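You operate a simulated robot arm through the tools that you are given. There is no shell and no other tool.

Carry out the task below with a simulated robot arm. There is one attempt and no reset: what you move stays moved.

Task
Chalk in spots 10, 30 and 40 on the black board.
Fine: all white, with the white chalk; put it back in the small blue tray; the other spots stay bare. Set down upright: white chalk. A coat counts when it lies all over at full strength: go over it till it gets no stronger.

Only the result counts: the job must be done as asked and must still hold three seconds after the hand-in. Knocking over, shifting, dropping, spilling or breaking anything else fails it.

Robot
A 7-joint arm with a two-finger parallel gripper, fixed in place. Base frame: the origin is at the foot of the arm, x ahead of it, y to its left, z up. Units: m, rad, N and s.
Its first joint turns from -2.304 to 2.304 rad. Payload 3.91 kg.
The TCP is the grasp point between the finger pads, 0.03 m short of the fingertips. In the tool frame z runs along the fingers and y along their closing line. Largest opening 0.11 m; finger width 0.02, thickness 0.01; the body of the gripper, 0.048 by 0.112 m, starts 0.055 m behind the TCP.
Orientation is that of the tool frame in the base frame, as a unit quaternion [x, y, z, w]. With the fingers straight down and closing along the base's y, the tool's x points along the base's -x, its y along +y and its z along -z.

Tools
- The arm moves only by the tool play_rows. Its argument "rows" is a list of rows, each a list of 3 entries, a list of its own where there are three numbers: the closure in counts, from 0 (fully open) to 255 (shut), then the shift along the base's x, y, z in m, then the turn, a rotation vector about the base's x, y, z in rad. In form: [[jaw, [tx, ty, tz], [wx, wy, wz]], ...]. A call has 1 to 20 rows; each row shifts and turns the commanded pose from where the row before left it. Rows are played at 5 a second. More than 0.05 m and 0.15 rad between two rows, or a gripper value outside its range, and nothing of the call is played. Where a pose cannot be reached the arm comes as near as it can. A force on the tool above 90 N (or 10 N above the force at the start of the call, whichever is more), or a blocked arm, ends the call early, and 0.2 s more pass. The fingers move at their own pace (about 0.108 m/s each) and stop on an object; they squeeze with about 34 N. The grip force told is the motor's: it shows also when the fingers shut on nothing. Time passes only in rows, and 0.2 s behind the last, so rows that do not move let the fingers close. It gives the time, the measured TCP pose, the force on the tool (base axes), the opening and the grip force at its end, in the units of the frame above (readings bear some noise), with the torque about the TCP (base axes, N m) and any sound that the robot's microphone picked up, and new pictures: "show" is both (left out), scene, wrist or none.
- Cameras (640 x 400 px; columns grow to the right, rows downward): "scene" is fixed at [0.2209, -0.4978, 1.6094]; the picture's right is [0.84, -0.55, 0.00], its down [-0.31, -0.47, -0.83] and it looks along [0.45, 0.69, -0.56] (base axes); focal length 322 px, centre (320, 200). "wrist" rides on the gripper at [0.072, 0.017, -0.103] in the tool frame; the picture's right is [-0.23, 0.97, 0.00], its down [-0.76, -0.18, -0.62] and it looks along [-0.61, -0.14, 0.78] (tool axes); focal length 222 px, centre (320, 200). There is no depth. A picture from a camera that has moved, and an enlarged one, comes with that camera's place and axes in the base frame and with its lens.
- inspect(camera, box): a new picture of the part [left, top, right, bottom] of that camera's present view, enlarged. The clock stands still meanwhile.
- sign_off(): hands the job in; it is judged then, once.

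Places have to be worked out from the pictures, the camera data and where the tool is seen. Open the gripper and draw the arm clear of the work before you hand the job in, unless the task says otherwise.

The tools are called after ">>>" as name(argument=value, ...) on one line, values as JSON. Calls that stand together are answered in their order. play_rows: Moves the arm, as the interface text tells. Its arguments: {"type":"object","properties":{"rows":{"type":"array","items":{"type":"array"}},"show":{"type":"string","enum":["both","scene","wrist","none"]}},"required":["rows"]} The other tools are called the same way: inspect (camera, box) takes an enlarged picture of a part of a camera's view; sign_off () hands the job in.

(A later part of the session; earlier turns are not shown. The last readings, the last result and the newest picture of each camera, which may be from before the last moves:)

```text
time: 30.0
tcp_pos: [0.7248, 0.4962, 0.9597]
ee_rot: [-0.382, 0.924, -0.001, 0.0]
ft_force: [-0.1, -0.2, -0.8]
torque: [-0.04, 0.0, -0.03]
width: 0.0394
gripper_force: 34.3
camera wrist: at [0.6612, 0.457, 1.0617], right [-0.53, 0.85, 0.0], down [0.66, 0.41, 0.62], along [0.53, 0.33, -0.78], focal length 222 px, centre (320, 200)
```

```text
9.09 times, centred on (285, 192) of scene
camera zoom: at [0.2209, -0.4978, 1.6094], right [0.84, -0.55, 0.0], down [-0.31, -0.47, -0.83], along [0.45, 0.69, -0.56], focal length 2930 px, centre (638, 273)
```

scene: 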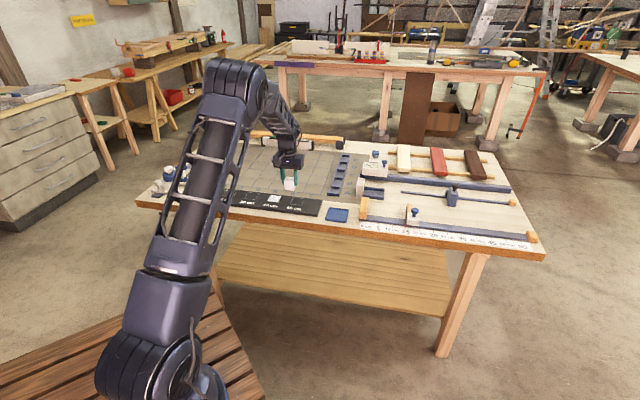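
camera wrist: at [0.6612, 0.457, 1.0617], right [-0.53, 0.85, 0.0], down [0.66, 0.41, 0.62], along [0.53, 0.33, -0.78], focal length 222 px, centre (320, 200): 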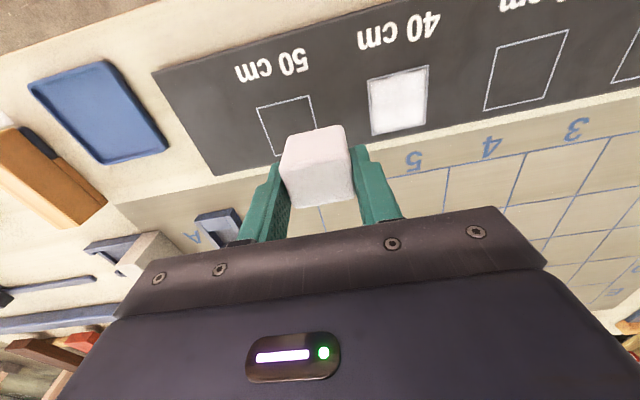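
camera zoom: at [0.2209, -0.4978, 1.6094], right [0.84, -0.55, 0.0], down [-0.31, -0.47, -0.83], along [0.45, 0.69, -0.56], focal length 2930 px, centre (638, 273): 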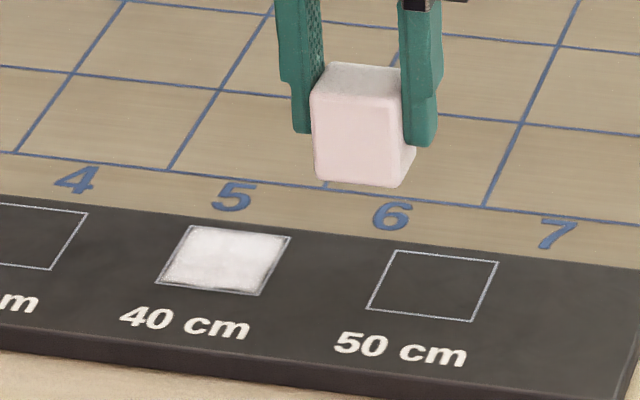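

Strength and edges are identical to before the last pass, so spot 40 is saturated and the ragged rim is just its texture. Next I move to spot 30 (10 cm further along) and lower to just above contact.

>>> play_rows(rows=[[255, [-0.02414, 0.02414, 0], [0, 0, 0]], [255, [-0.02414, 0.02414, 0], [0, 0, 0]], [255, [-0.02414, 0.02414, 0], [0, 0, 0]], [255, [-0.02414, 0.02414, 0], [0, 0, 0]], [255, [-0.02414, 0.02414, 0], [0, 0, 0]], [255, [0, 0, -0.025], [0, 0, 0]], [255, [0, 0, -0.025], [0, 0, 0]], [255, [0, 0, -0.005], [0, 0, 0]], [255, [0, 0, 0], [0, 0, 0]]])

>>> inspect(camera="wrist", box=[220, 60, 430, 191])

>>> inspect(camera="scene", box=[220, 165, 300, 215])

```text
time: 32.0
tcp_pos: [0.6011, 0.6175, 0.9039]
ee_rot: [-0.382, 0.924, 0.0, 0.0]
ft_force: [-0.7, 0.2, -1.3]
torque: [0.0, 0.03, 0.03]
width: 0.0394
gripper_force: 33.8
camera wrist: at [0.5385, 0.5777, 1.0062], right [-0.53, 0.85, 0.0], down [0.66, 0.41, 0.62], along [0.53, 0.33, -0.78], focal length 222 px, centre (320, 200)
```

scene: 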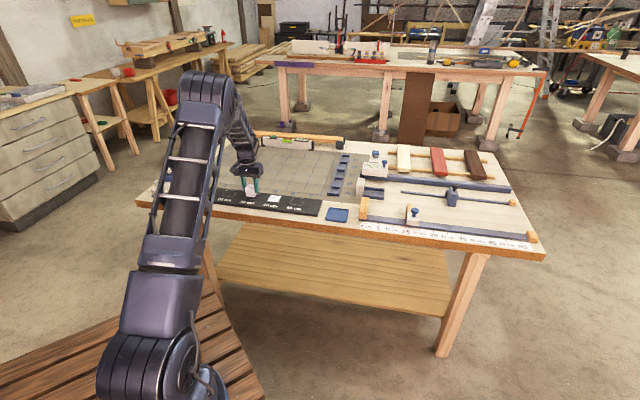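
wrist: 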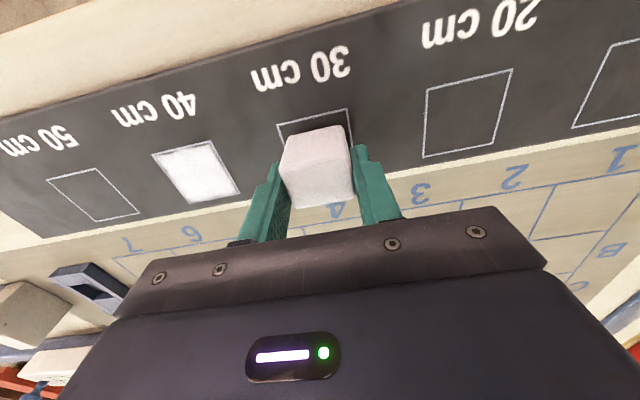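

```text
3.05 times, centred on (325, 126) of wrist
camera zoom: at [0.5385, 0.5777, 1.0062], right [-0.53, 0.85, 0.0], down [0.66, 0.41, 0.62], along [0.53, 0.33, -0.78], focal length 677 px, centre (305, 427)
```

zoom: 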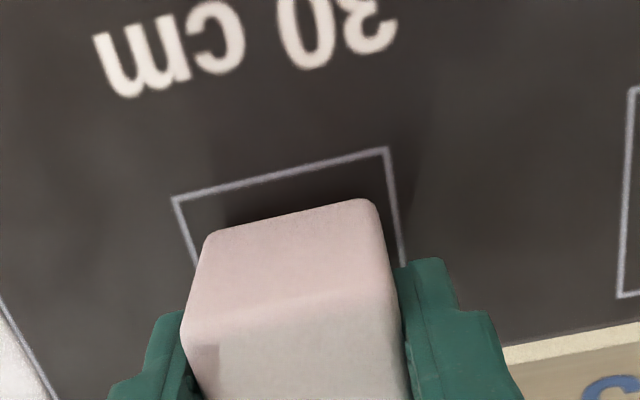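

```text
8.00 times, centred on (260, 190) of scene
camera zoom: at [0.2209, -0.4978, 1.6094], right [0.84, -0.55, 0.0], down [-0.31, -0.47, -0.83], along [0.45, 0.69, -0.56], focal length 2578 px, centre (800, 280)
```

zoom: 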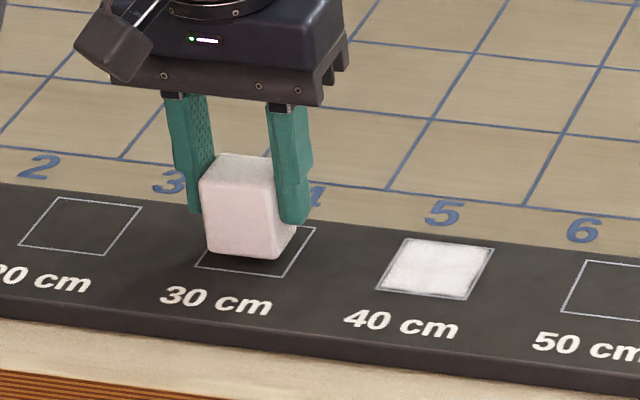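

Alignment over spot 30 is the same as it was on spot 40. Lowering gently to find contact.

>>> play_rows(rows=[[255, [0, 0, -0.002], [0, 0, 0]], [255, [0, 0, -0.0015], [0, 0, 0]], [255, [0, 0, 0], [0, 0, 0]]], show="none")

>>> play_rows(rows=[[255, [0, 0, -0.0005], [0, 0, 0]], [255, [0, 0, 0], [0, 0, 0]]], show="none")

```text
time: 32.8
tcp_pos: [0.6008, 0.6194, 0.9003]
ee_rot: [-0.382, 0.924, 0.0, 0.0]
ft_force: [0.8, -0.6, -1.6]
torque: [-0.02, 0.03, -0.03]
width: 0.0394
gripper_force: 33.7
```

```text
time: 33.4
tcp_pos: [0.6015, 0.6183, 0.8998]
ee_rot: [-0.383, 0.924, -0.001, 0.0]
ft_force: [0.3, 0.4, -1.0]
torque: [0.06, -0.04, 0.02]
width: 0.0397
gripper_force: 33.5
```

No contact yet at 0.9014; two more half-millimetre steps.

>>> play_rows(rows=[[255, [0, 0, -0.0005], [0, 0, 0]], [255, [0, 0, 0], [0, 0, 0]]], show="none")

>>> play_rows(rows=[[255, [0, 0, -0.0004], [0, 0, 0]], [255, [0, 0, 0], [0, 0, 0]]], show="none")

```text
time: 34.0
tcp_pos: [0.6011, 0.6175, 0.8993]
ee_rot: [-0.383, 0.924, 0.0, 0.001]
ft_force: [1.2, -1.8, 2.4]
torque: [-0.01, -0.08, -0.02]
width: 0.0394
gripper_force: 33.8
```

```text
time: 34.6
tcp_pos: [0.6016, 0.6177, 0.9]
ee_rot: [-0.384, 0.924, 0.0, 0.001]
ft_force: [0.2, -3.2, 6.3]
torque: [-0.05, -0.04, -0.03]
width: 0.0395
gripper_force: 33.9
```

6 N at z 0.9005. Now a full raster over spot 30 with a gentle downward feed.

>>> play_rows(rows=[[255, [-0.00035, -0.00813, -0.0003], [0, 0, 0]], [255, [-0.00106, -0.00884, -5e-05], [0, 0, 0]], [255, [-0.00778, 0.00778, -5e-05], [0, 0, 0]], [255, [-0.00778, 0.00778, -5e-05], [0, 0, 0]], [255, [0.00442, 0.00442, -5e-05], [0, 0, 0]], [255, [0.00778, -0.00778, -5e-05], [0, 0, 0]], [255, [0.00778, -0.00778, -5e-05], [0, 0, 0]], [255, [0.00442, 0.00442, -5e-05], [0, 0, 0]], [255, [-0.00778, 0.00778, -5e-05], [0, 0, 0]], [255, [-0.00778, 0.00778, -5e-05], [0, 0, 0]], [255, [0.00442, 0.00442, -5e-05], [0, 0, 0]], [255, [0.00778, -0.00778, -5e-05], [0, 0, 0]], [255, [0.00778, -0.00778, -5e-05], [0, 0, 0]], [255, [0.00442, 0.00442, -5e-05], [0, 0, 0]], [255, [-0.00778, 0.00778, -5e-05], [0, 0, 0]], [255, [-0.00778, 0.00778, -5e-05], [0, 0, 0]], [255, [-0.00035, -0.00813, 0], [0, 0, 0]], [255, [-0.00035, -0.00813, 0], [0, 0, 0]], [255, [0, 0, 0], [0, 0, 0]]], show="none")

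>>> inspect(camera="wrist", box=[220, 60, 430, 191])

>>> inspect(camera="scene", box=[220, 165, 300, 215])

```text
time: 38.6
tcp_pos: [0.6024, 0.6171, 0.8972]
ee_rot: [-0.382, 0.924, 0.001, -0.001]
ft_force: [-0.5, 2.8, 4.5]
torque: [0.18, -0.07, 0.05]
width: 0.0393
gripper_force: 34.6
```

```text
3.05 times, centred on (325, 126) of wrist
camera zoom: at [0.5384, 0.5778, 1.0], right [-0.53, 0.85, 0.0], down [0.66, 0.41, 0.62], along [0.53, 0.33, -0.78], focal length 677 px, centre (305, 427)
```

zoom: 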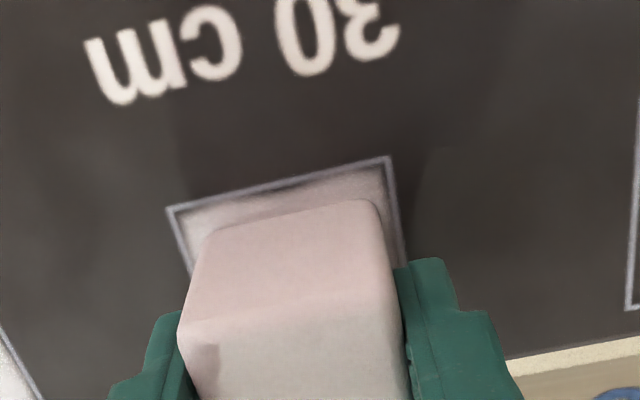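

```text
8.00 times, centred on (260, 190) of scene
camera zoom: at [0.2209, -0.4978, 1.6094], right [0.84, -0.55, 0.0], down [-0.31, -0.47, -0.83], along [0.45, 0.69, -0.56], focal length 2578 px, centre (800, 280)
```

zoom: 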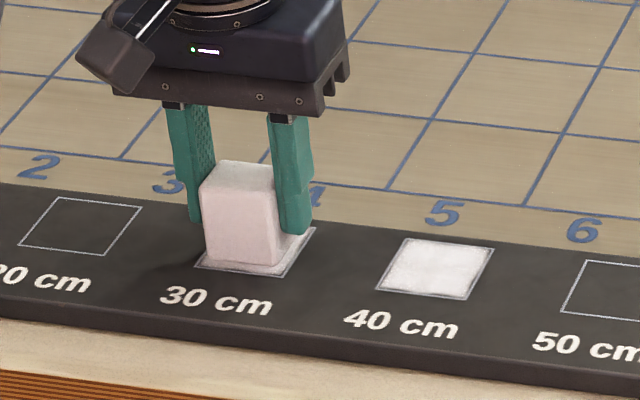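

Coat going on; I make a second pass over spot 30 with crossing strokes, slightly wider.

>>> play_rows(rows=[[255, [-0.00071, -0.00919, -0.0003], [0, 0, 0]], [255, [-0.00071, -0.00919, -5e-05], [0, 0, 0]], [255, [0.00955, 0.00955, -5e-05], [0, 0, 0]], [255, [0.00955, 0.00955, -5e-05], [0, 0, 0]], [255, [-0.00424, 0.00424, -5e-05], [0, 0, 0]], [255, [-0.00955, -0.00955, -5e-05], [0, 0, 0]], [255, [-0.00955, -0.00955, -5e-05], [0, 0, 0]], [255, [-0.00424, 0.00424, -5e-05], [0, 0, 0]], [255, [0.00955, 0.00955, -5e-05], [0, 0, 0]], [255, [0.00955, 0.00955, -5e-05], [0, 0, 0]], [255, [-0.00424, 0.00424, -5e-05], [0, 0, 0]], [255, [-0.00955, -0.00955, -5e-05], [0, 0, 0]], [255, [-0.00955, -0.00955, -5e-05], [0, 0, 0]], [255, [-0.00424, 0.00424, -5e-05], [0, 0, 0]], [255, [0.00955, 0.00955, -5e-05], [0, 0, 0]], [255, [0.00955, 0.00955, -5e-05], [0, 0, 0]], [255, [-0.00035, -0.00884, 0], [0, 0, 0]], [255, [-0.00035, -0.00884, 0], [0, 0, 0]], [255, [0, 0, 0], [0, 0, 0]]], show="none")

>>> play_rows(rows=[[255, [0, 0, 0.03], [0, 0, 0]], [255, [0, 0, 0.03], [0, 0, 0]], [255, [0.025, -0.025, 0], [0, 0, 0]], [255, [0.025, -0.025, 0], [0, 0, 0]], [255, [0, 0, 0], [0, 0, 0]]])

>>> inspect(camera="wrist", box=[140, 60, 500, 285])

>>> inspect(camera="scene", box=[220, 165, 300, 215])

>>> inspect(camera="wrist", box=[340, 60, 460, 135])

```text
time: 42.6
tcp_pos: [0.6031, 0.6163, 0.8955]
ee_rot: [-0.383, 0.924, 0.001, 0.001]
ft_force: [1.8, 3.7, 7.7]
torque: [0.22, -0.13, 0.04]
width: 0.0394
gripper_force: 34.1
```

```text
time: 43.8
tcp_pos: [0.6498, 0.5673, 0.954]
ee_rot: [-0.383, 0.924, 0.0, 0.001]
ft_force: [0.0, -0.2, -0.4]
torque: [-0.05, 0.02, 0.0]
width: 0.0393
gripper_force: 33.7
camera wrist: at [0.587, 0.5276, 1.0575], right [-0.53, 0.85, 0.0], down [0.66, 0.41, 0.62], along [0.53, 0.33, -0.78], focal length 222 px, centre (320, 200)
```

scene: 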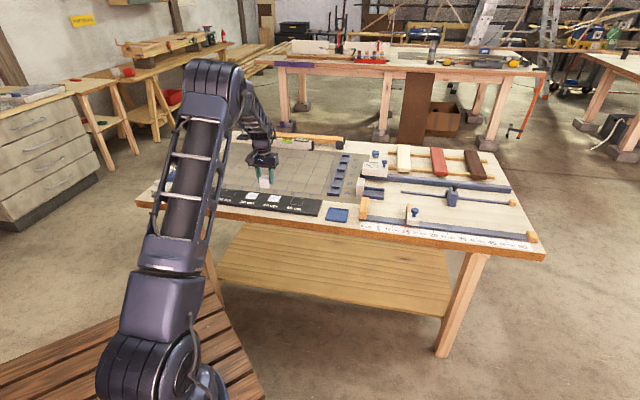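
wrist: 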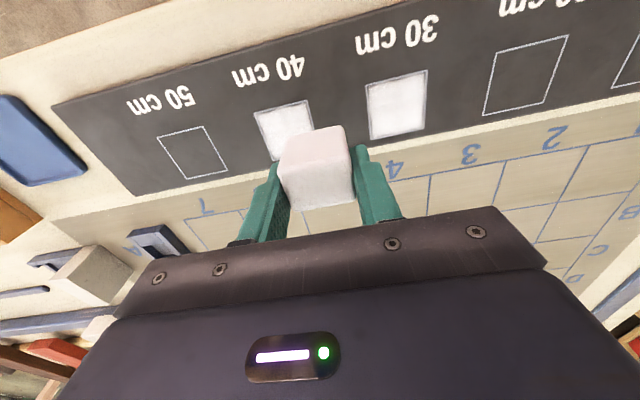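

```text
1.78 times, centred on (320, 172) of wrist
camera zoom: at [0.587, 0.5276, 1.0575], right [-0.53, 0.85, 0.0], down [0.66, 0.41, 0.62], along [0.53, 0.33, -0.78], focal length 395 px, centre (320, 249)
```

zoom: 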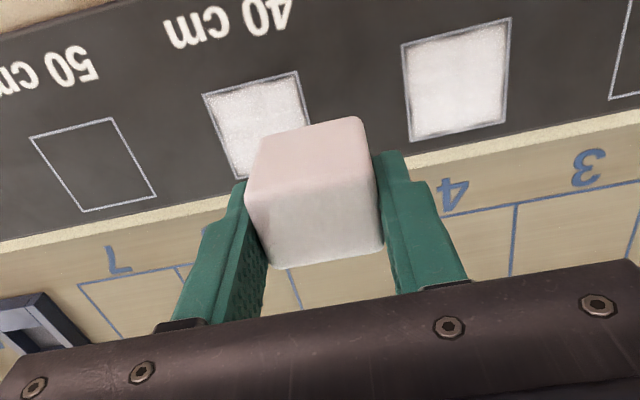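

```text
8.00 times, centred on (260, 190) of scene
camera zoom: at [0.2209, -0.4978, 1.6094], right [0.84, -0.55, 0.0], down [-0.31, -0.47, -0.83], along [0.45, 0.69, -0.56], focal length 2578 px, centre (800, 280)
```

zoom: 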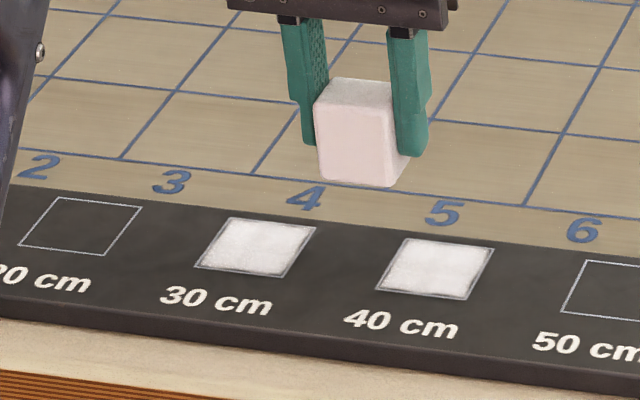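

```text
5.33 times, centred on (400, 98) of wrist
camera zoom: at [0.587, 0.5276, 1.0575], right [-0.53, 0.85, 0.0], down [0.66, 0.41, 0.62], along [0.53, 0.33, -0.78], focal length 1185 px, centre (-107, 747)
```

zoom: 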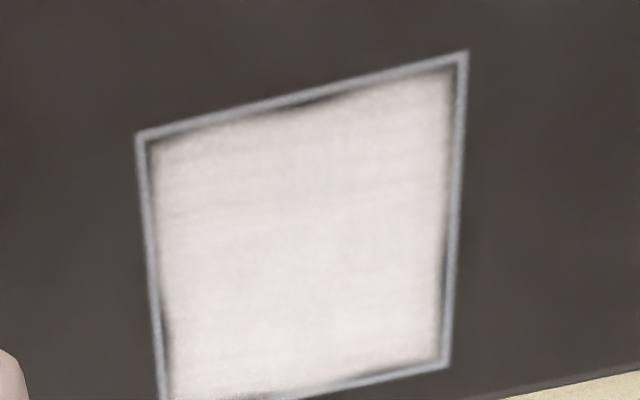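

Spot 30 now looks the same as spot 40, with the same soft rim all round. I carry the chalk over to spot 10 (20 cm further) and stop a few mm above the board.

>>> play_rows(rows=[[255, [-0.02393, 0.02393, 0], [0, 0, 0]], [255, [-0.02393, 0.02393, 0], [0, 0, 0]], [255, [-0.02393, 0.02393, 0], [0, 0, 0]], [255, [-0.02393, 0.02393, 0], [0, 0, 0]], [255, [-0.02393, 0.02393, 0], [0, 0, 0]], [255, [-0.02393, 0.02393, 0], [0, 0, 0]], [255, [-0.02393, 0.02393, 0], [0, 0, 0]], [255, [-0.02393, 0.02393, 0], [0, 0, 0]], [255, [0, 0, -0.025], [0, 0, 0]], [255, [0, 0, -0.025], [0, 0, 0]], [255, [0, 0, -0.005], [0, 0, 0]], [255, [0, 0, 0], [0, 0, 0]]])

>>> inspect(camera="wrist", box=[220, 60, 430, 191])

>>> inspect(camera="scene", box=[170, 165, 250, 215])

```text
time: 46.4
tcp_pos: [0.4603, 0.7591, 0.9008]
ee_rot: [-0.383, 0.924, 0.001, 0.001]
ft_force: [0.3, 0.3, -0.7]
torque: [0.0, -0.02, -0.01]
width: 0.0393
gripper_force: 34.1
camera wrist: at [0.3968, 0.72, 1.0038], right [-0.53, 0.85, 0.0], down [0.66, 0.41, 0.62], along [0.53, 0.33, -0.78], focal length 222 px, centre (320, 200)
```

scene: 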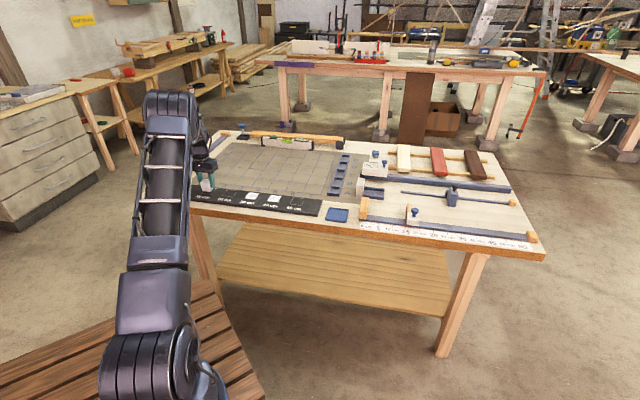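
wrist: 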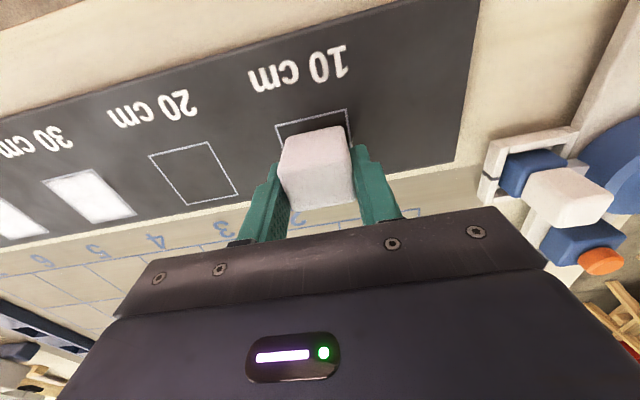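

```text
3.05 times, centred on (325, 126) of wrist
camera zoom: at [0.3968, 0.72, 1.0038], right [-0.53, 0.85, 0.0], down [0.66, 0.41, 0.62], along [0.53, 0.33, -0.78], focal length 677 px, centre (305, 427)
```

zoom: 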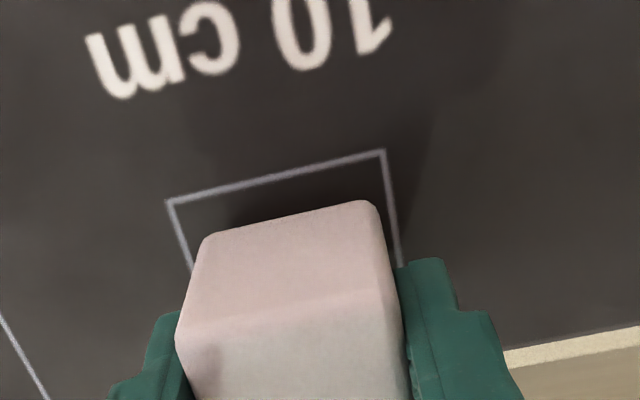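

```text
8.00 times, centred on (210, 190) of scene
camera zoom: at [0.2209, -0.4978, 1.6094], right [0.84, -0.55, 0.0], down [-0.31, -0.47, -0.83], along [0.45, 0.69, -0.56], focal length 2578 px, centre (1200, 280)
```

zoom: 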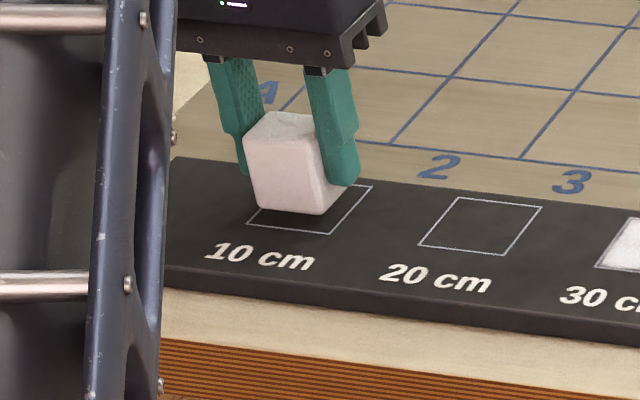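

Well aligned again (about 1 mm too far toward the board's end, which I correct). Lowering to find contact.

>>> play_rows(rows=[[255, [0.0007, -0.0007, -0.002], [0, 0, 0]], [255, [0, 0, -0.0015], [0, 0, 0]], [255, [0, 0, 0], [0, 0, 0]]], show="none")

>>> play_rows(rows=[[255, [0, 0, -0.0005], [0, 0, 0]], [255, [0, 0, 0], [0, 0, 0]]], show="none")

>>> play_rows(rows=[[255, [0, 0, -0.0004], [0, 0, 0]], [255, [0, 0, 0], [0, 0, 0]]], show="none")

```text
time: 47.2
tcp_pos: [0.4603, 0.756, 0.8976]
ee_rot: [-0.384, 0.924, 0.0, 0.0]
ft_force: [0.0, 0.0, -1.1]
torque: [-0.01, 0.01, 0.01]
width: 0.0394
gripper_force: 33.9
```

```text
time: 47.8
tcp_pos: [0.4614, 0.7568, 0.897]
ee_rot: [-0.382, 0.924, 0.0, 0.0]
ft_force: [0.4, 0.1, -1.4]
torque: [-0.01, -0.01, -0.01]
width: 0.0392
gripper_force: 34.4
```

```text
time: 48.4
tcp_pos: [0.461, 0.7588, 0.8963]
ee_rot: [-0.383, 0.924, 0.0, 0.0]
ft_force: [-0.1, 0.0, -0.4]
torque: [-0.03, 0.02, 0.0]
width: 0.0393
gripper_force: 34.6
```

Still free at commanded 0.899; continuing in 0.4 mm steps.

>>> play_rows(rows=[[255, [0, 0, -0.0004], [0, 0, 0]], [255, [0, 0, 0], [0, 0, 0]]], show="none")

>>> play_rows(rows=[[255, [0, 0, -0.0004], [0, 0, 0]], [255, [0, 0, 0], [0, 0, 0]]], show="none")

```text
time: 49.0
tcp_pos: [0.4616, 0.7581, 0.8957]
ee_rot: [-0.383, 0.924, 0.0, 0.001]
ft_force: [0.3, -0.3, -1.0]
torque: [-0.02, -0.01, 0.0]
width: 0.0396
gripper_force: 34.3
```

```text
time: 49.6
tcp_pos: [0.4622, 0.7578, 0.8965]
ee_rot: [-0.383, 0.924, 0.0, 0.0]
ft_force: [1.0, 1.0, 1.9]
torque: [0.05, -0.03, 0.03]
width: 0.0392
gripper_force: 33.4
```

Contact begins at commanded 0.8982; I press 0.5 mm further during the first strokes and run the full raster on spot 10.

>>> play_rows(rows=[[255, [-0.00035, -0.00813, -0.0005], [0, 0, 0]], [255, [-0.00106, -0.00884, -0.0002], [0, 0, 0]], [255, [-0.00778, 0.00778, -5e-05], [0, 0, 0]], [255, [-0.00778, 0.00778, -5e-05], [0, 0, 0]], [255, [0.00442, 0.00442, -5e-05], [0, 0, 0]], [255, [0.00778, -0.00778, -5e-05], [0, 0, 0]], [255, [0.00778, -0.00778, -5e-05], [0, 0, 0]], [255, [0.00442, 0.00442, -5e-05], [0, 0, 0]], [255, [-0.00778, 0.00778, -5e-05], [0, 0, 0]], [255, [-0.00778, 0.00778, -5e-05], [0, 0, 0]], [255, [0.00442, 0.00442, -5e-05], [0, 0, 0]], [255, [0.00778, -0.00778, -5e-05], [0, 0, 0]], [255, [0.00778, -0.00778, -5e-05], [0, 0, 0]], [255, [0.00442, 0.00442, -5e-05], [0, 0, 0]], [255, [-0.00778, 0.00778, -5e-05], [0, 0, 0]], [255, [-0.00778, 0.00778, -5e-05], [0, 0, 0]], [255, [-0.00035, -0.00813, 0], [0, 0, 0]], [255, [-0.00035, -0.00813, 0], [0, 0, 0]], [255, [0, 0, 0], [0, 0, 0]]], show="none")

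>>> inspect(camera="wrist", box=[220, 60, 430, 191])

>>> inspect(camera="scene", box=[170, 165, 250, 215])

```text
time: 53.6
tcp_pos: [0.4609, 0.7581, 0.8929]
ee_rot: [-0.383, 0.924, -0.001, -0.001]
ft_force: [-3.7, 3.9, 16.4]
torque: [0.32, -0.01, 0.07]
width: 0.0394
gripper_force: 34.1
```

```text
3.05 times, centred on (325, 126) of wrist
camera zoom: at [0.3977, 0.7185, 0.9957], right [-0.53, 0.85, 0.0], down [0.66, 0.41, 0.62], along [0.53, 0.33, -0.78], focal length 677 px, centre (305, 427)
```

zoom: 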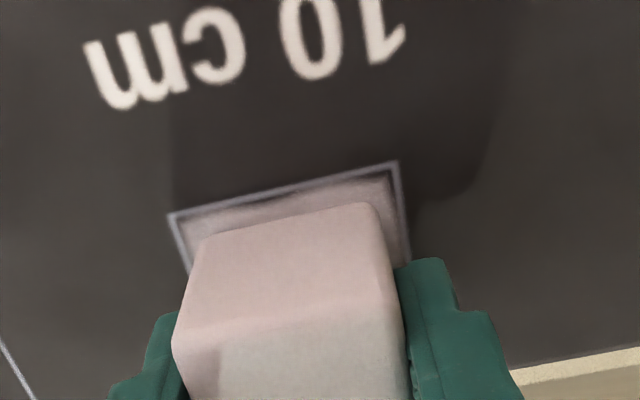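

```text
8.00 times, centred on (210, 190) of scene
camera zoom: at [0.2209, -0.4978, 1.6094], right [0.84, -0.55, 0.0], down [-0.31, -0.47, -0.83], along [0.45, 0.69, -0.56], focal length 2578 px, centre (1200, 280)
```

zoom: 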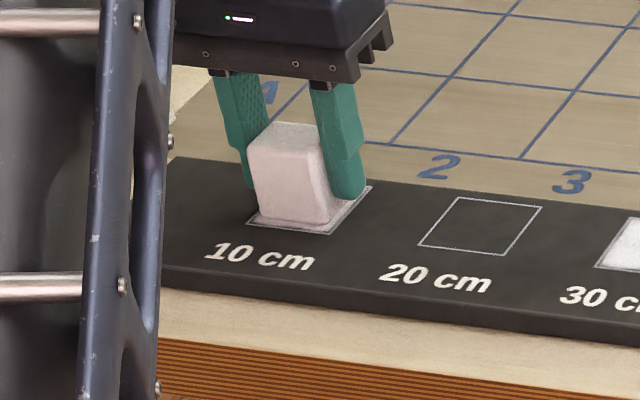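

16 N contact and the coat is on. The chalk has slid up in the grip (~9 mm still protrudes), so I make the second crossing pass with less downward feed.

>>> play_rows(rows=[[255, [-0.00071, -0.00919, 0], [0, 0, 0]], [255, [-0.00071, -0.00919, -2e-05], [0, 0, 0]], [255, [0.00955, 0.00955, -2e-05], [0, 0, 0]], [255, [0.00955, 0.00955, -2e-05], [0, 0, 0]], [255, [-0.00424, 0.00424, -2e-05], [0, 0, 0]], [255, [-0.00955, -0.00955, -2e-05], [0, 0, 0]], [255, [-0.00955, -0.00955, -2e-05], [0, 0, 0]], [255, [-0.00424, 0.00424, -2e-05], [0, 0, 0]], [255, [0.00955, 0.00955, -2e-05], [0, 0, 0]], [255, [0.00955, 0.00955, -2e-05], [0, 0, 0]], [255, [-0.00424, 0.00424, -2e-05], [0, 0, 0]], [255, [-0.00955, -0.00955, -2e-05], [0, 0, 0]], [255, [-0.00955, -0.00955, -2e-05], [0, 0, 0]], [255, [-0.00424, 0.00424, -2e-05], [0, 0, 0]], [255, [0.00955, 0.00955, -2e-05], [0, 0, 0]], [255, [0.00955, 0.00955, -2e-05], [0, 0, 0]], [255, [-0.00035, -0.00884, 0], [0, 0, 0]], [255, [-0.00035, -0.00884, 0], [0, 0, 0]], [255, [0, 0, 0], [0, 0, 0]]], show="none")

>>> play_rows(rows=[[255, [0, 0, 0.03], [0, 0, 0]], [255, [0, 0, 0.03], [0, 0, 0]], [255, [0.025, -0.025, 0], [0, 0, 0]], [255, [0.025, -0.025, 0], [0, 0, 0]], [255, [0, 0, 0], [0, 0, 0]]])

>>> inspect(camera="wrist", box=[340, 60, 460, 135])

>>> inspect(camera="wrist", box=[140, 60, 500, 285])

>>> inspect(camera="scene", box=[180, 165, 300, 240])

```text
time: 57.6
tcp_pos: [0.4618, 0.7585, 0.8934]
ee_rot: [-0.383, 0.924, 0.001, 0.0]
ft_force: [-0.7, 0.1, -0.3]
torque: [0.0, 0.03, 0.0]
width: 0.0394
gripper_force: 33.9
```

```text
time: 58.8
tcp_pos: [0.5136, 0.7071, 0.953]
ee_rot: [-0.382, 0.924, -0.001, 0.0]
ft_force: [-0.4, 0.3, -0.5]
torque: [0.0, 0.01, 0.0]
width: 0.0395
gripper_force: 34.2
camera wrist: at [0.4496, 0.6672, 1.0554], right [-0.53, 0.85, 0.0], down [0.66, 0.41, 0.62], along [0.53, 0.33, -0.78], focal length 222 px, centre (320, 200)
```

scene: 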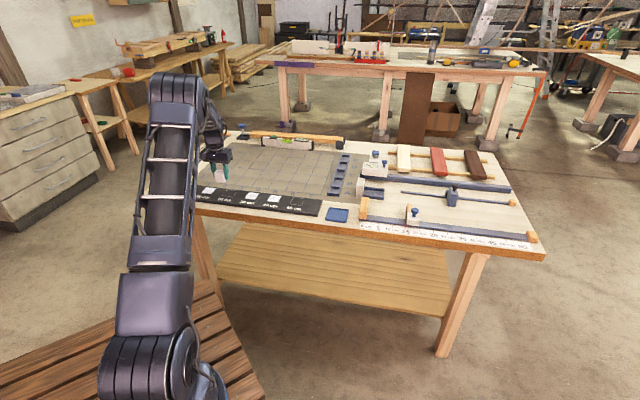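
wrist: 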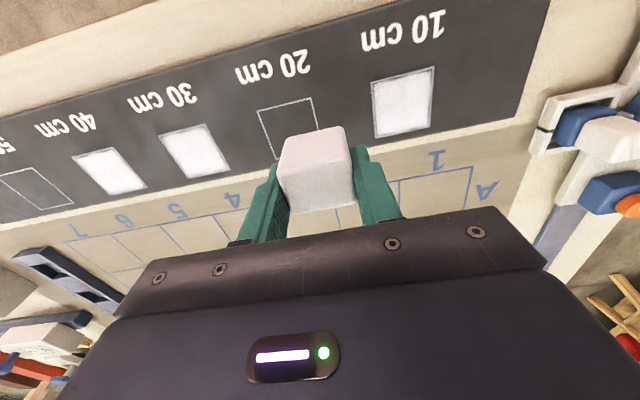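

```text
5.33 times, centred on (400, 98) of wrist
camera zoom: at [0.4496, 0.6672, 1.0554], right [-0.53, 0.85, 0.0], down [0.66, 0.41, 0.62], along [0.53, 0.33, -0.78], focal length 1185 px, centre (-107, 747)
```

zoom: 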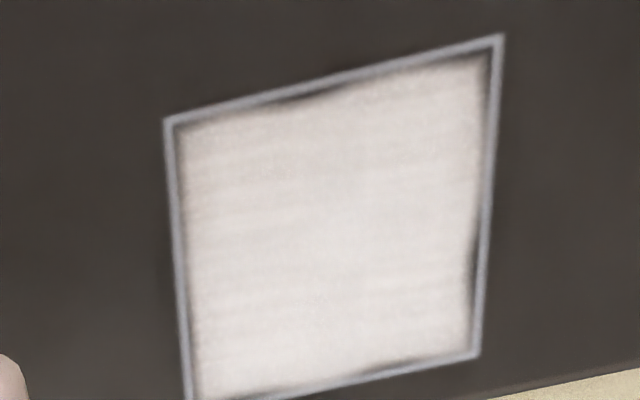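

```text
1.78 times, centred on (320, 172) of wrist
camera zoom: at [0.4496, 0.6672, 1.0554], right [-0.53, 0.85, 0.0], down [0.66, 0.41, 0.62], along [0.53, 0.33, -0.78], focal length 395 px, centre (320, 249)
```

zoom: 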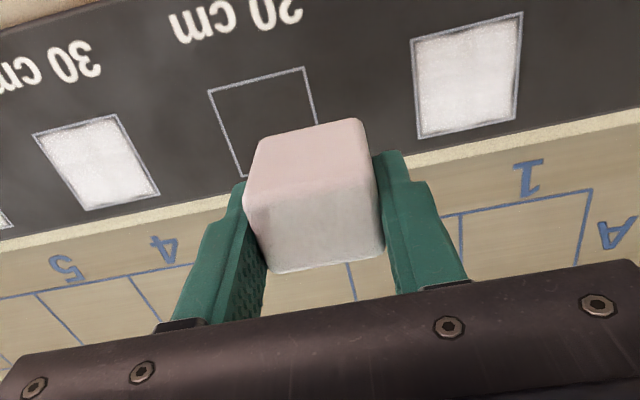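

```text
5.33 times, centred on (240, 202) of scene
camera zoom: at [0.2209, -0.4978, 1.6094], right [0.84, -0.55, 0.0], down [-0.31, -0.47, -0.83], along [0.45, 0.69, -0.56], focal length 1719 px, centre (747, 187)
```

zoom: 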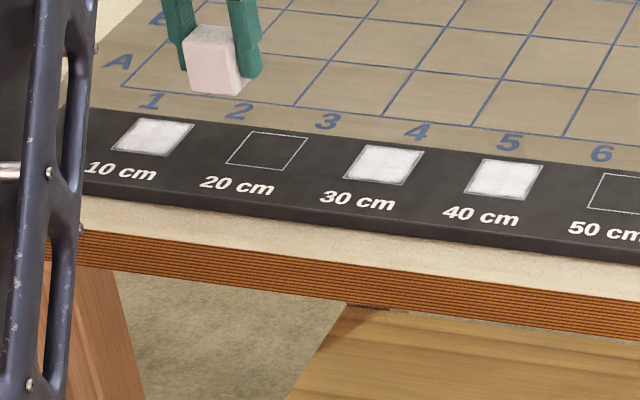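

Spot 10 looks a shade less even than 30 and 40, and that last pass ended without contact. I go back for another light pass on it.

>>> play_rows(rows=[[255, [-0.025, 0.025, 0], [0, 0, 0]], [255, [-0.025, 0.025, 0], [0, 0, 0]], [255, [0, 0, -0.03], [0, 0, 0]], [255, [0, 0, -0.025], [0, 0, 0]], [255, [0, 0, -0.0045], [0, 0, 0]], [255, [0, 0, -0.0007], [0, 0, 0]], [255, [0, 0, 0], [0, 0, 0]]], show="none")

>>> play_rows(rows=[[255, [0, 0, -0.0003], [0, 0, 0]], [255, [0, 0, 0], [0, 0, 0]]], show="none")

>>> play_rows(rows=[[255, [0, 0, -0.0003], [0, 0, 0]], [255, [0, 0, 0], [0, 0, 0]]], show="none")

```text
time: 60.4
tcp_pos: [0.4617, 0.7584, 0.8941]
ee_rot: [-0.382, 0.924, 0.0, 0.0]
ft_force: [-0.4, -0.4, 1.3]
torque: [0.01, -0.01, 0.01]
width: 0.0394
gripper_force: 33.8
```

```text
time: 61.0
tcp_pos: [0.4602, 0.7583, 0.8924]
ee_rot: [-0.383, 0.924, 0.0, 0.0]
ft_force: [-2.0, -0.4, 5.0]
torque: [0.07, 0.02, 0.0]
width: 0.0393
gripper_force: 33.9
```

```text
time: 61.6
tcp_pos: [0.4602, 0.7577, 0.8926]
ee_rot: [-0.384, 0.923, 0.0, 0.001]
ft_force: [-2.2, 3.7, 10.6]
torque: [0.14, 0.0, 0.05]
width: 0.0396
gripper_force: 33.8
```

10.6 N now; running the crossing raster with minimal feed.

>>> play_rows(rows=[[255, [-0.00035, -0.00813, 0], [0, 0, 0]], [255, [-0.00106, -0.00884, -3e-05], [0, 0, 0]], [255, [-0.00778, 0.00778, -3e-05], [0, 0, 0]], [255, [-0.00778, 0.00778, -3e-05], [0, 0, 0]], [255, [0.00442, 0.00442, -3e-05], [0, 0, 0]], [255, [0.00778, -0.00778, -3e-05], [0, 0, 0]], [255, [0.00778, -0.00778, -3e-05], [0, 0, 0]], [255, [0.00442, 0.00442, -3e-05], [0, 0, 0]], [255, [-0.00778, 0.00778, -3e-05], [0, 0, 0]], [255, [-0.00778, 0.00778, -3e-05], [0, 0, 0]], [255, [0.00442, 0.00442, -3e-05], [0, 0, 0]], [255, [0.00778, -0.00778, -3e-05], [0, 0, 0]], [255, [0.00778, -0.00778, -3e-05], [0, 0, 0]], [255, [0.00442, 0.00442, -3e-05], [0, 0, 0]], [255, [-0.00778, 0.00778, -3e-05], [0, 0, 0]], [255, [-0.00778, 0.00778, -3e-05], [0, 0, 0]], [255, [-0.00035, -0.00813, 0], [0, 0, 0]], [255, [-0.00035, -0.00813, 0], [0, 0, 0]], [255, [0, 0, 0], [0, 0, 0]]], show="none")

>>> play_rows(rows=[[255, [0, 0, 0.03], [0, 0, 0]], [255, [0, 0, 0.03], [0, 0, 0]], [255, [0.025, -0.025, 0], [0, 0, 0]], [255, [0.025, -0.025, 0], [0, 0, 0]], [255, [0, 0, 0], [0, 0, 0]]])

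>>> inspect(camera="wrist", box=[340, 60, 460, 135])

>>> inspect(camera="wrist", box=[60, 60, 240, 220])

>>> inspect(camera="scene", box=[180, 165, 300, 240])

```text
time: 65.6
tcp_pos: [0.4607, 0.7574, 0.8913]
ee_rot: [-0.383, 0.924, 0.001, 0.001]
ft_force: [-3.8, 10.0, 25.6]
torque: [0.31, 0.02, 0.03]
width: 0.0396
gripper_force: 33.7
```

```text
time: 66.8
tcp_pos: [0.5124, 0.707, 0.9515]
ee_rot: [-0.383, 0.924, 0.0, 0.001]
ft_force: [-0.8, -0.3, -1.2]
torque: [0.01, 0.0, 0.02]
width: 0.0391
gripper_force: 33.7
camera wrist: at [0.4483, 0.6669, 1.0542], right [-0.53, 0.85, 0.0], down [0.66, 0.41, 0.62], along [0.53, 0.33, -0.78], focal length 222 px, centre (320, 200)
```

scene: 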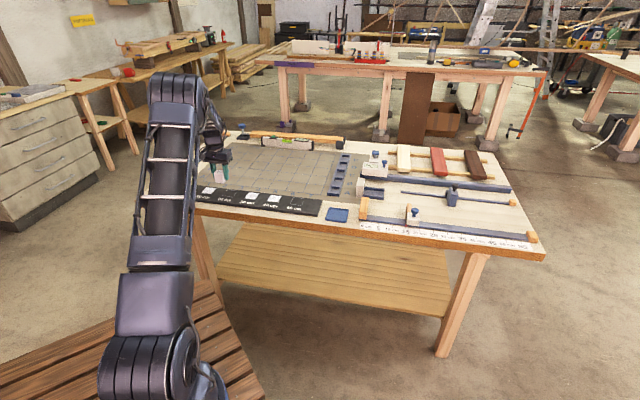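
wrist: 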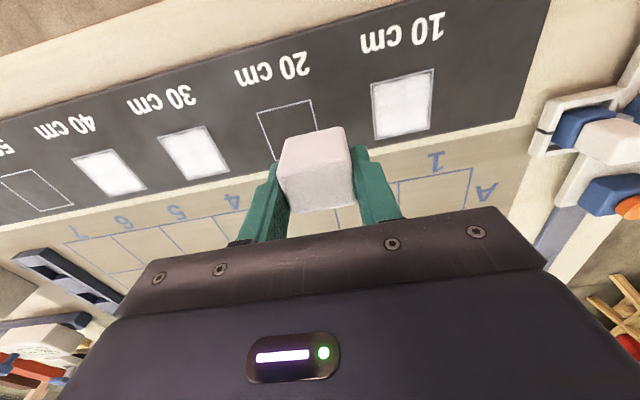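

```text
5.33 times, centred on (400, 98) of wrist
camera zoom: at [0.4483, 0.6669, 1.0542], right [-0.53, 0.85, 0.0], down [0.66, 0.41, 0.62], along [0.53, 0.33, -0.78], focal length 1185 px, centre (-107, 747)
```

zoom: 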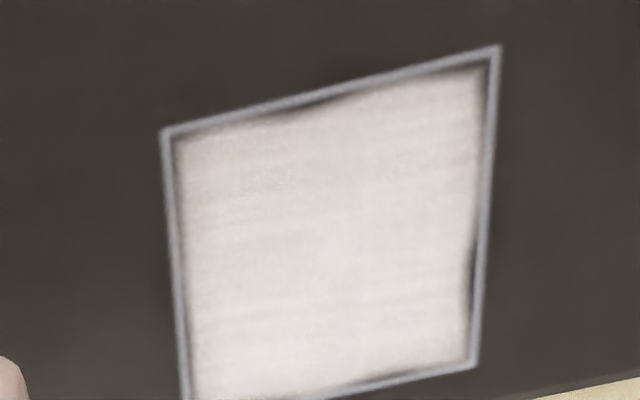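

```text
2.50 times, centred on (150, 140) of wrist
camera zoom: at [0.4483, 0.6669, 1.0542], right [-0.53, 0.85, 0.0], down [0.66, 0.41, 0.62], along [0.53, 0.33, -0.78], focal length 555 px, centre (745, 350)
```

zoom: 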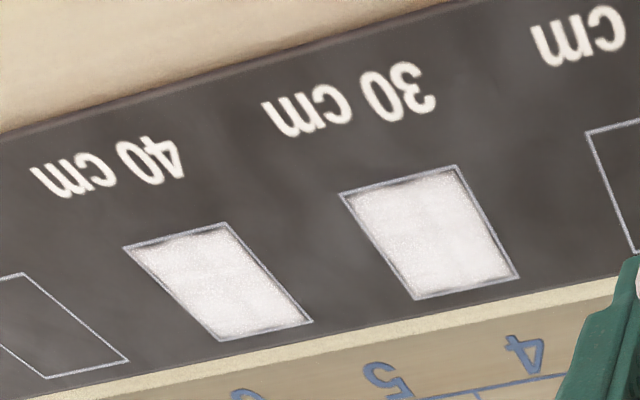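

```text
5.33 times, centred on (240, 202) of scene
camera zoom: at [0.2209, -0.4978, 1.6094], right [0.84, -0.55, 0.0], down [-0.31, -0.47, -0.83], along [0.45, 0.69, -0.56], focal length 1719 px, centre (747, 187)
```

zoom: 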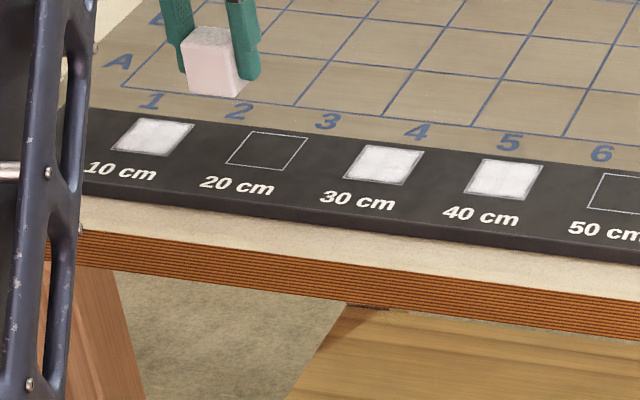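

Spot 10 did not change with a well-pressed third pass, so it is saturated. For certainty I give spot 30 one more light pass as well, touching down there now.

>>> play_rows(rows=[[255, [0.02268, -0.02268, 0], [0, 0, 0]], [255, [0.02268, -0.02268, 0], [0, 0, 0]], [255, [0.02268, -0.02268, 0], [0, 0, 0]], [255, [0.02268, -0.02268, 0], [0, 0, 0]], [255, [0, 0, -0.03], [0, 0, 0]], [255, [0, 0, -0.025], [0, 0, 0]], [255, [0, 0, -0.0034], [0, 0, 0]], [255, [0, 0, -0.0004], [0, 0, 0]], [255, [0, 0, 0], [0, 0, 0]]], show="wrist")

>>> play_rows(rows=[[255, [0, 0, -0.0004], [0, 0, 0]], [255, [0, 0, 0], [0, 0, 0]]], show="none")

```text
time: 68.8
tcp_pos: [0.6021, 0.6175, 0.8936]
ee_rot: [-0.382, 0.924, 0.0, 0.0]
ft_force: [0.3, 0.4, -0.5]
torque: [0.0, -0.01, 0.02]
width: 0.0393
gripper_force: 33.7
camera wrist: at [0.5389, 0.5773, 0.9962], right [-0.53, 0.85, 0.0], down [0.66, 0.41, 0.62], along [0.53, 0.33, -0.78], focal length 222 px, centre (320, 200)
```

wrist: 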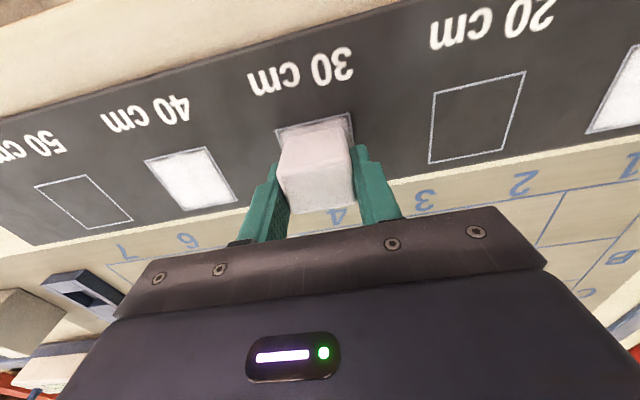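

```text
time: 69.4
tcp_pos: [0.6025, 0.6158, 0.8936]
ee_rot: [-0.383, 0.924, 0.0, -0.001]
ft_force: [0.7, -0.3, -0.9]
torque: [0.01, -0.01, -0.02]
width: 0.0391
gripper_force: 34.1
```

No contact yet; stepping down another 0.4 mm at a time.

>>> play_rows(rows=[[255, [0, 0, -0.0004], [0, 0, 0]], [255, [0, 0, 0], [0, 0, 0]]], show="none")

>>> play_rows(rows=[[255, [0, 0, -0.0004], [0, 0, 0]], [255, [0, 0, 0], [0, 0, 0]]], show="none")

>>> play_rows(rows=[[255, [0, 0, -0.0003], [0, 0, 0]], [255, [0, 0, 0], [0, 0, 0]]], show="none")

```text
time: 70.0
tcp_pos: [0.6019, 0.6169, 0.8926]
ee_rot: [-0.382, 0.924, 0.0, 0.0]
ft_force: [-0.9, -0.3, -0.6]
torque: [0.01, -0.02, -0.01]
width: 0.0395
gripper_force: 34.0
```

```text
time: 70.6
tcp_pos: [0.6021, 0.6167, 0.893]
ee_rot: [-0.383, 0.924, 0.0, 0.0]
ft_force: [0.3, -0.2, 0.4]
torque: [0.0, -0.01, 0.02]
width: 0.0398
gripper_force: 34.2
```

```text
time: 71.2
tcp_pos: [0.6025, 0.618, 0.8933]
ee_rot: [-0.383, 0.924, 0.0, 0.0]
ft_force: [-1.5, -0.6, 5.7]
torque: [0.05, -0.03, 0.01]
width: 0.0396
gripper_force: 34.1
```

Contact at 5.7 N; running the pass on spot 30, then lifting aside to view.

>>> play_rows(rows=[[255, [-0.00035, -0.00813, -0.0003], [0, 0, 0]], [255, [-0.00106, -0.00884, -3e-05], [0, 0, 0]], [255, [-0.00778, 0.00778, -3e-05], [0, 0, 0]], [255, [-0.00778, 0.00778, -3e-05], [0, 0, 0]], [255, [0.00442, 0.00442, -3e-05], [0, 0, 0]], [255, [0.00778, -0.00778, -3e-05], [0, 0, 0]], [255, [0.00778, -0.00778, -3e-05], [0, 0, 0]], [255, [0.00442, 0.00442, -3e-05], [0, 0, 0]], [255, [-0.00778, 0.00778, -3e-05], [0, 0, 0]], [255, [-0.00778, 0.00778, -3e-05], [0, 0, 0]], [255, [0.00442, 0.00442, -3e-05], [0, 0, 0]], [255, [0.00778, -0.00778, -3e-05], [0, 0, 0]], [255, [0.00778, -0.00778, -3e-05], [0, 0, 0]], [255, [0.00442, 0.00442, -3e-05], [0, 0, 0]], [255, [-0.00778, 0.00778, -3e-05], [0, 0, 0]], [255, [-0.00778, 0.00778, -3e-05], [0, 0, 0]], [255, [-0.00035, -0.00813, 0], [0, 0, 0]], [255, [-0.00035, -0.00813, 0], [0, 0, 0]], [255, [0, 0, 0], [0, 0, 0]]], show="none")

>>> play_rows(rows=[[255, [0, 0, 0.03], [0, 0, 0]], [255, [0, 0, 0.03], [0, 0, 0]], [255, [0.025, -0.025, 0], [0, 0, 0]], [255, [0.025, -0.025, 0], [0, 0, 0]], [255, [0, 0, 0], [0, 0, 0]]])

>>> inspect(camera="wrist", box=[340, 60, 460, 135])

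>>> inspect(camera="scene", box=[180, 165, 300, 240])

```text
time: 75.2
tcp_pos: [0.6009, 0.6175, 0.8919]
ee_rot: [-0.384, 0.924, 0.001, 0.0]
ft_force: [-3.7, 9.6, 22.1]
torque: [0.32, -0.02, 0.07]
width: 0.0394
gripper_force: 34.1
```

```text
time: 76.4
tcp_pos: [0.6527, 0.5662, 0.95]
ee_rot: [-0.382, 0.924, 0.0, 0.0]
ft_force: [0.0, -0.2, -0.7]
torque: [0.01, 0.01, -0.02]
width: 0.0392
gripper_force: 33.9
camera wrist: at [0.5892, 0.5268, 1.0536], right [-0.53, 0.85, 0.0], down [0.66, 0.41, 0.62], along [0.53, 0.33, -0.78], focal length 222 px, centre (320, 200)
```

scene: 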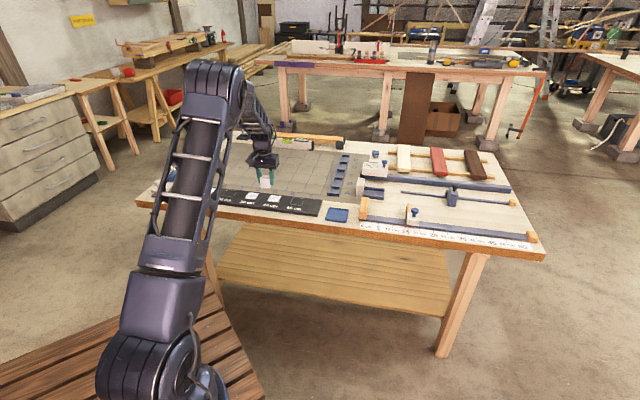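
wrist: 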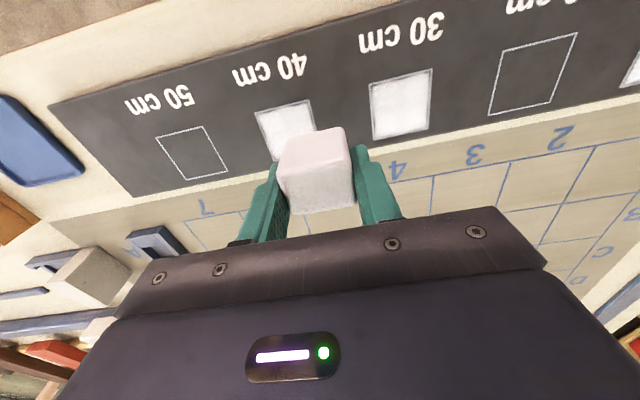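

```text
5.33 times, centred on (400, 98) of wrist
camera zoom: at [0.5892, 0.5268, 1.0536], right [-0.53, 0.85, 0.0], down [0.66, 0.41, 0.62], along [0.53, 0.33, -0.78], focal length 1185 px, centre (-107, 747)
```

zoom: 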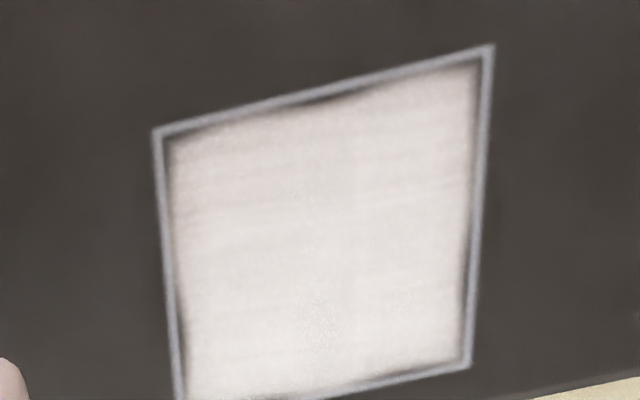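

```text
5.33 times, centred on (240, 202) of scene
camera zoom: at [0.2209, -0.4978, 1.6094], right [0.84, -0.55, 0.0], down [-0.31, -0.47, -0.83], along [0.45, 0.69, -0.56], focal length 1719 px, centre (747, 187)
```

zoom: 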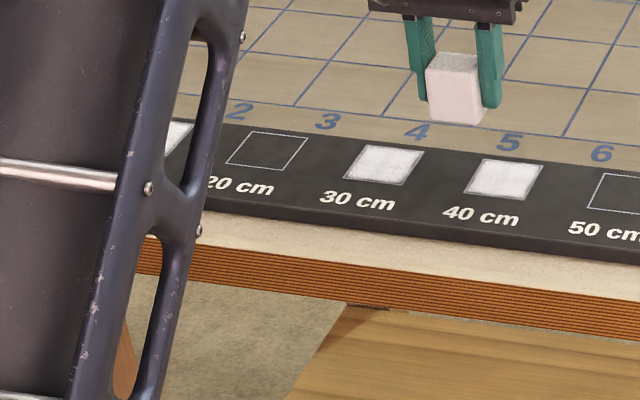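

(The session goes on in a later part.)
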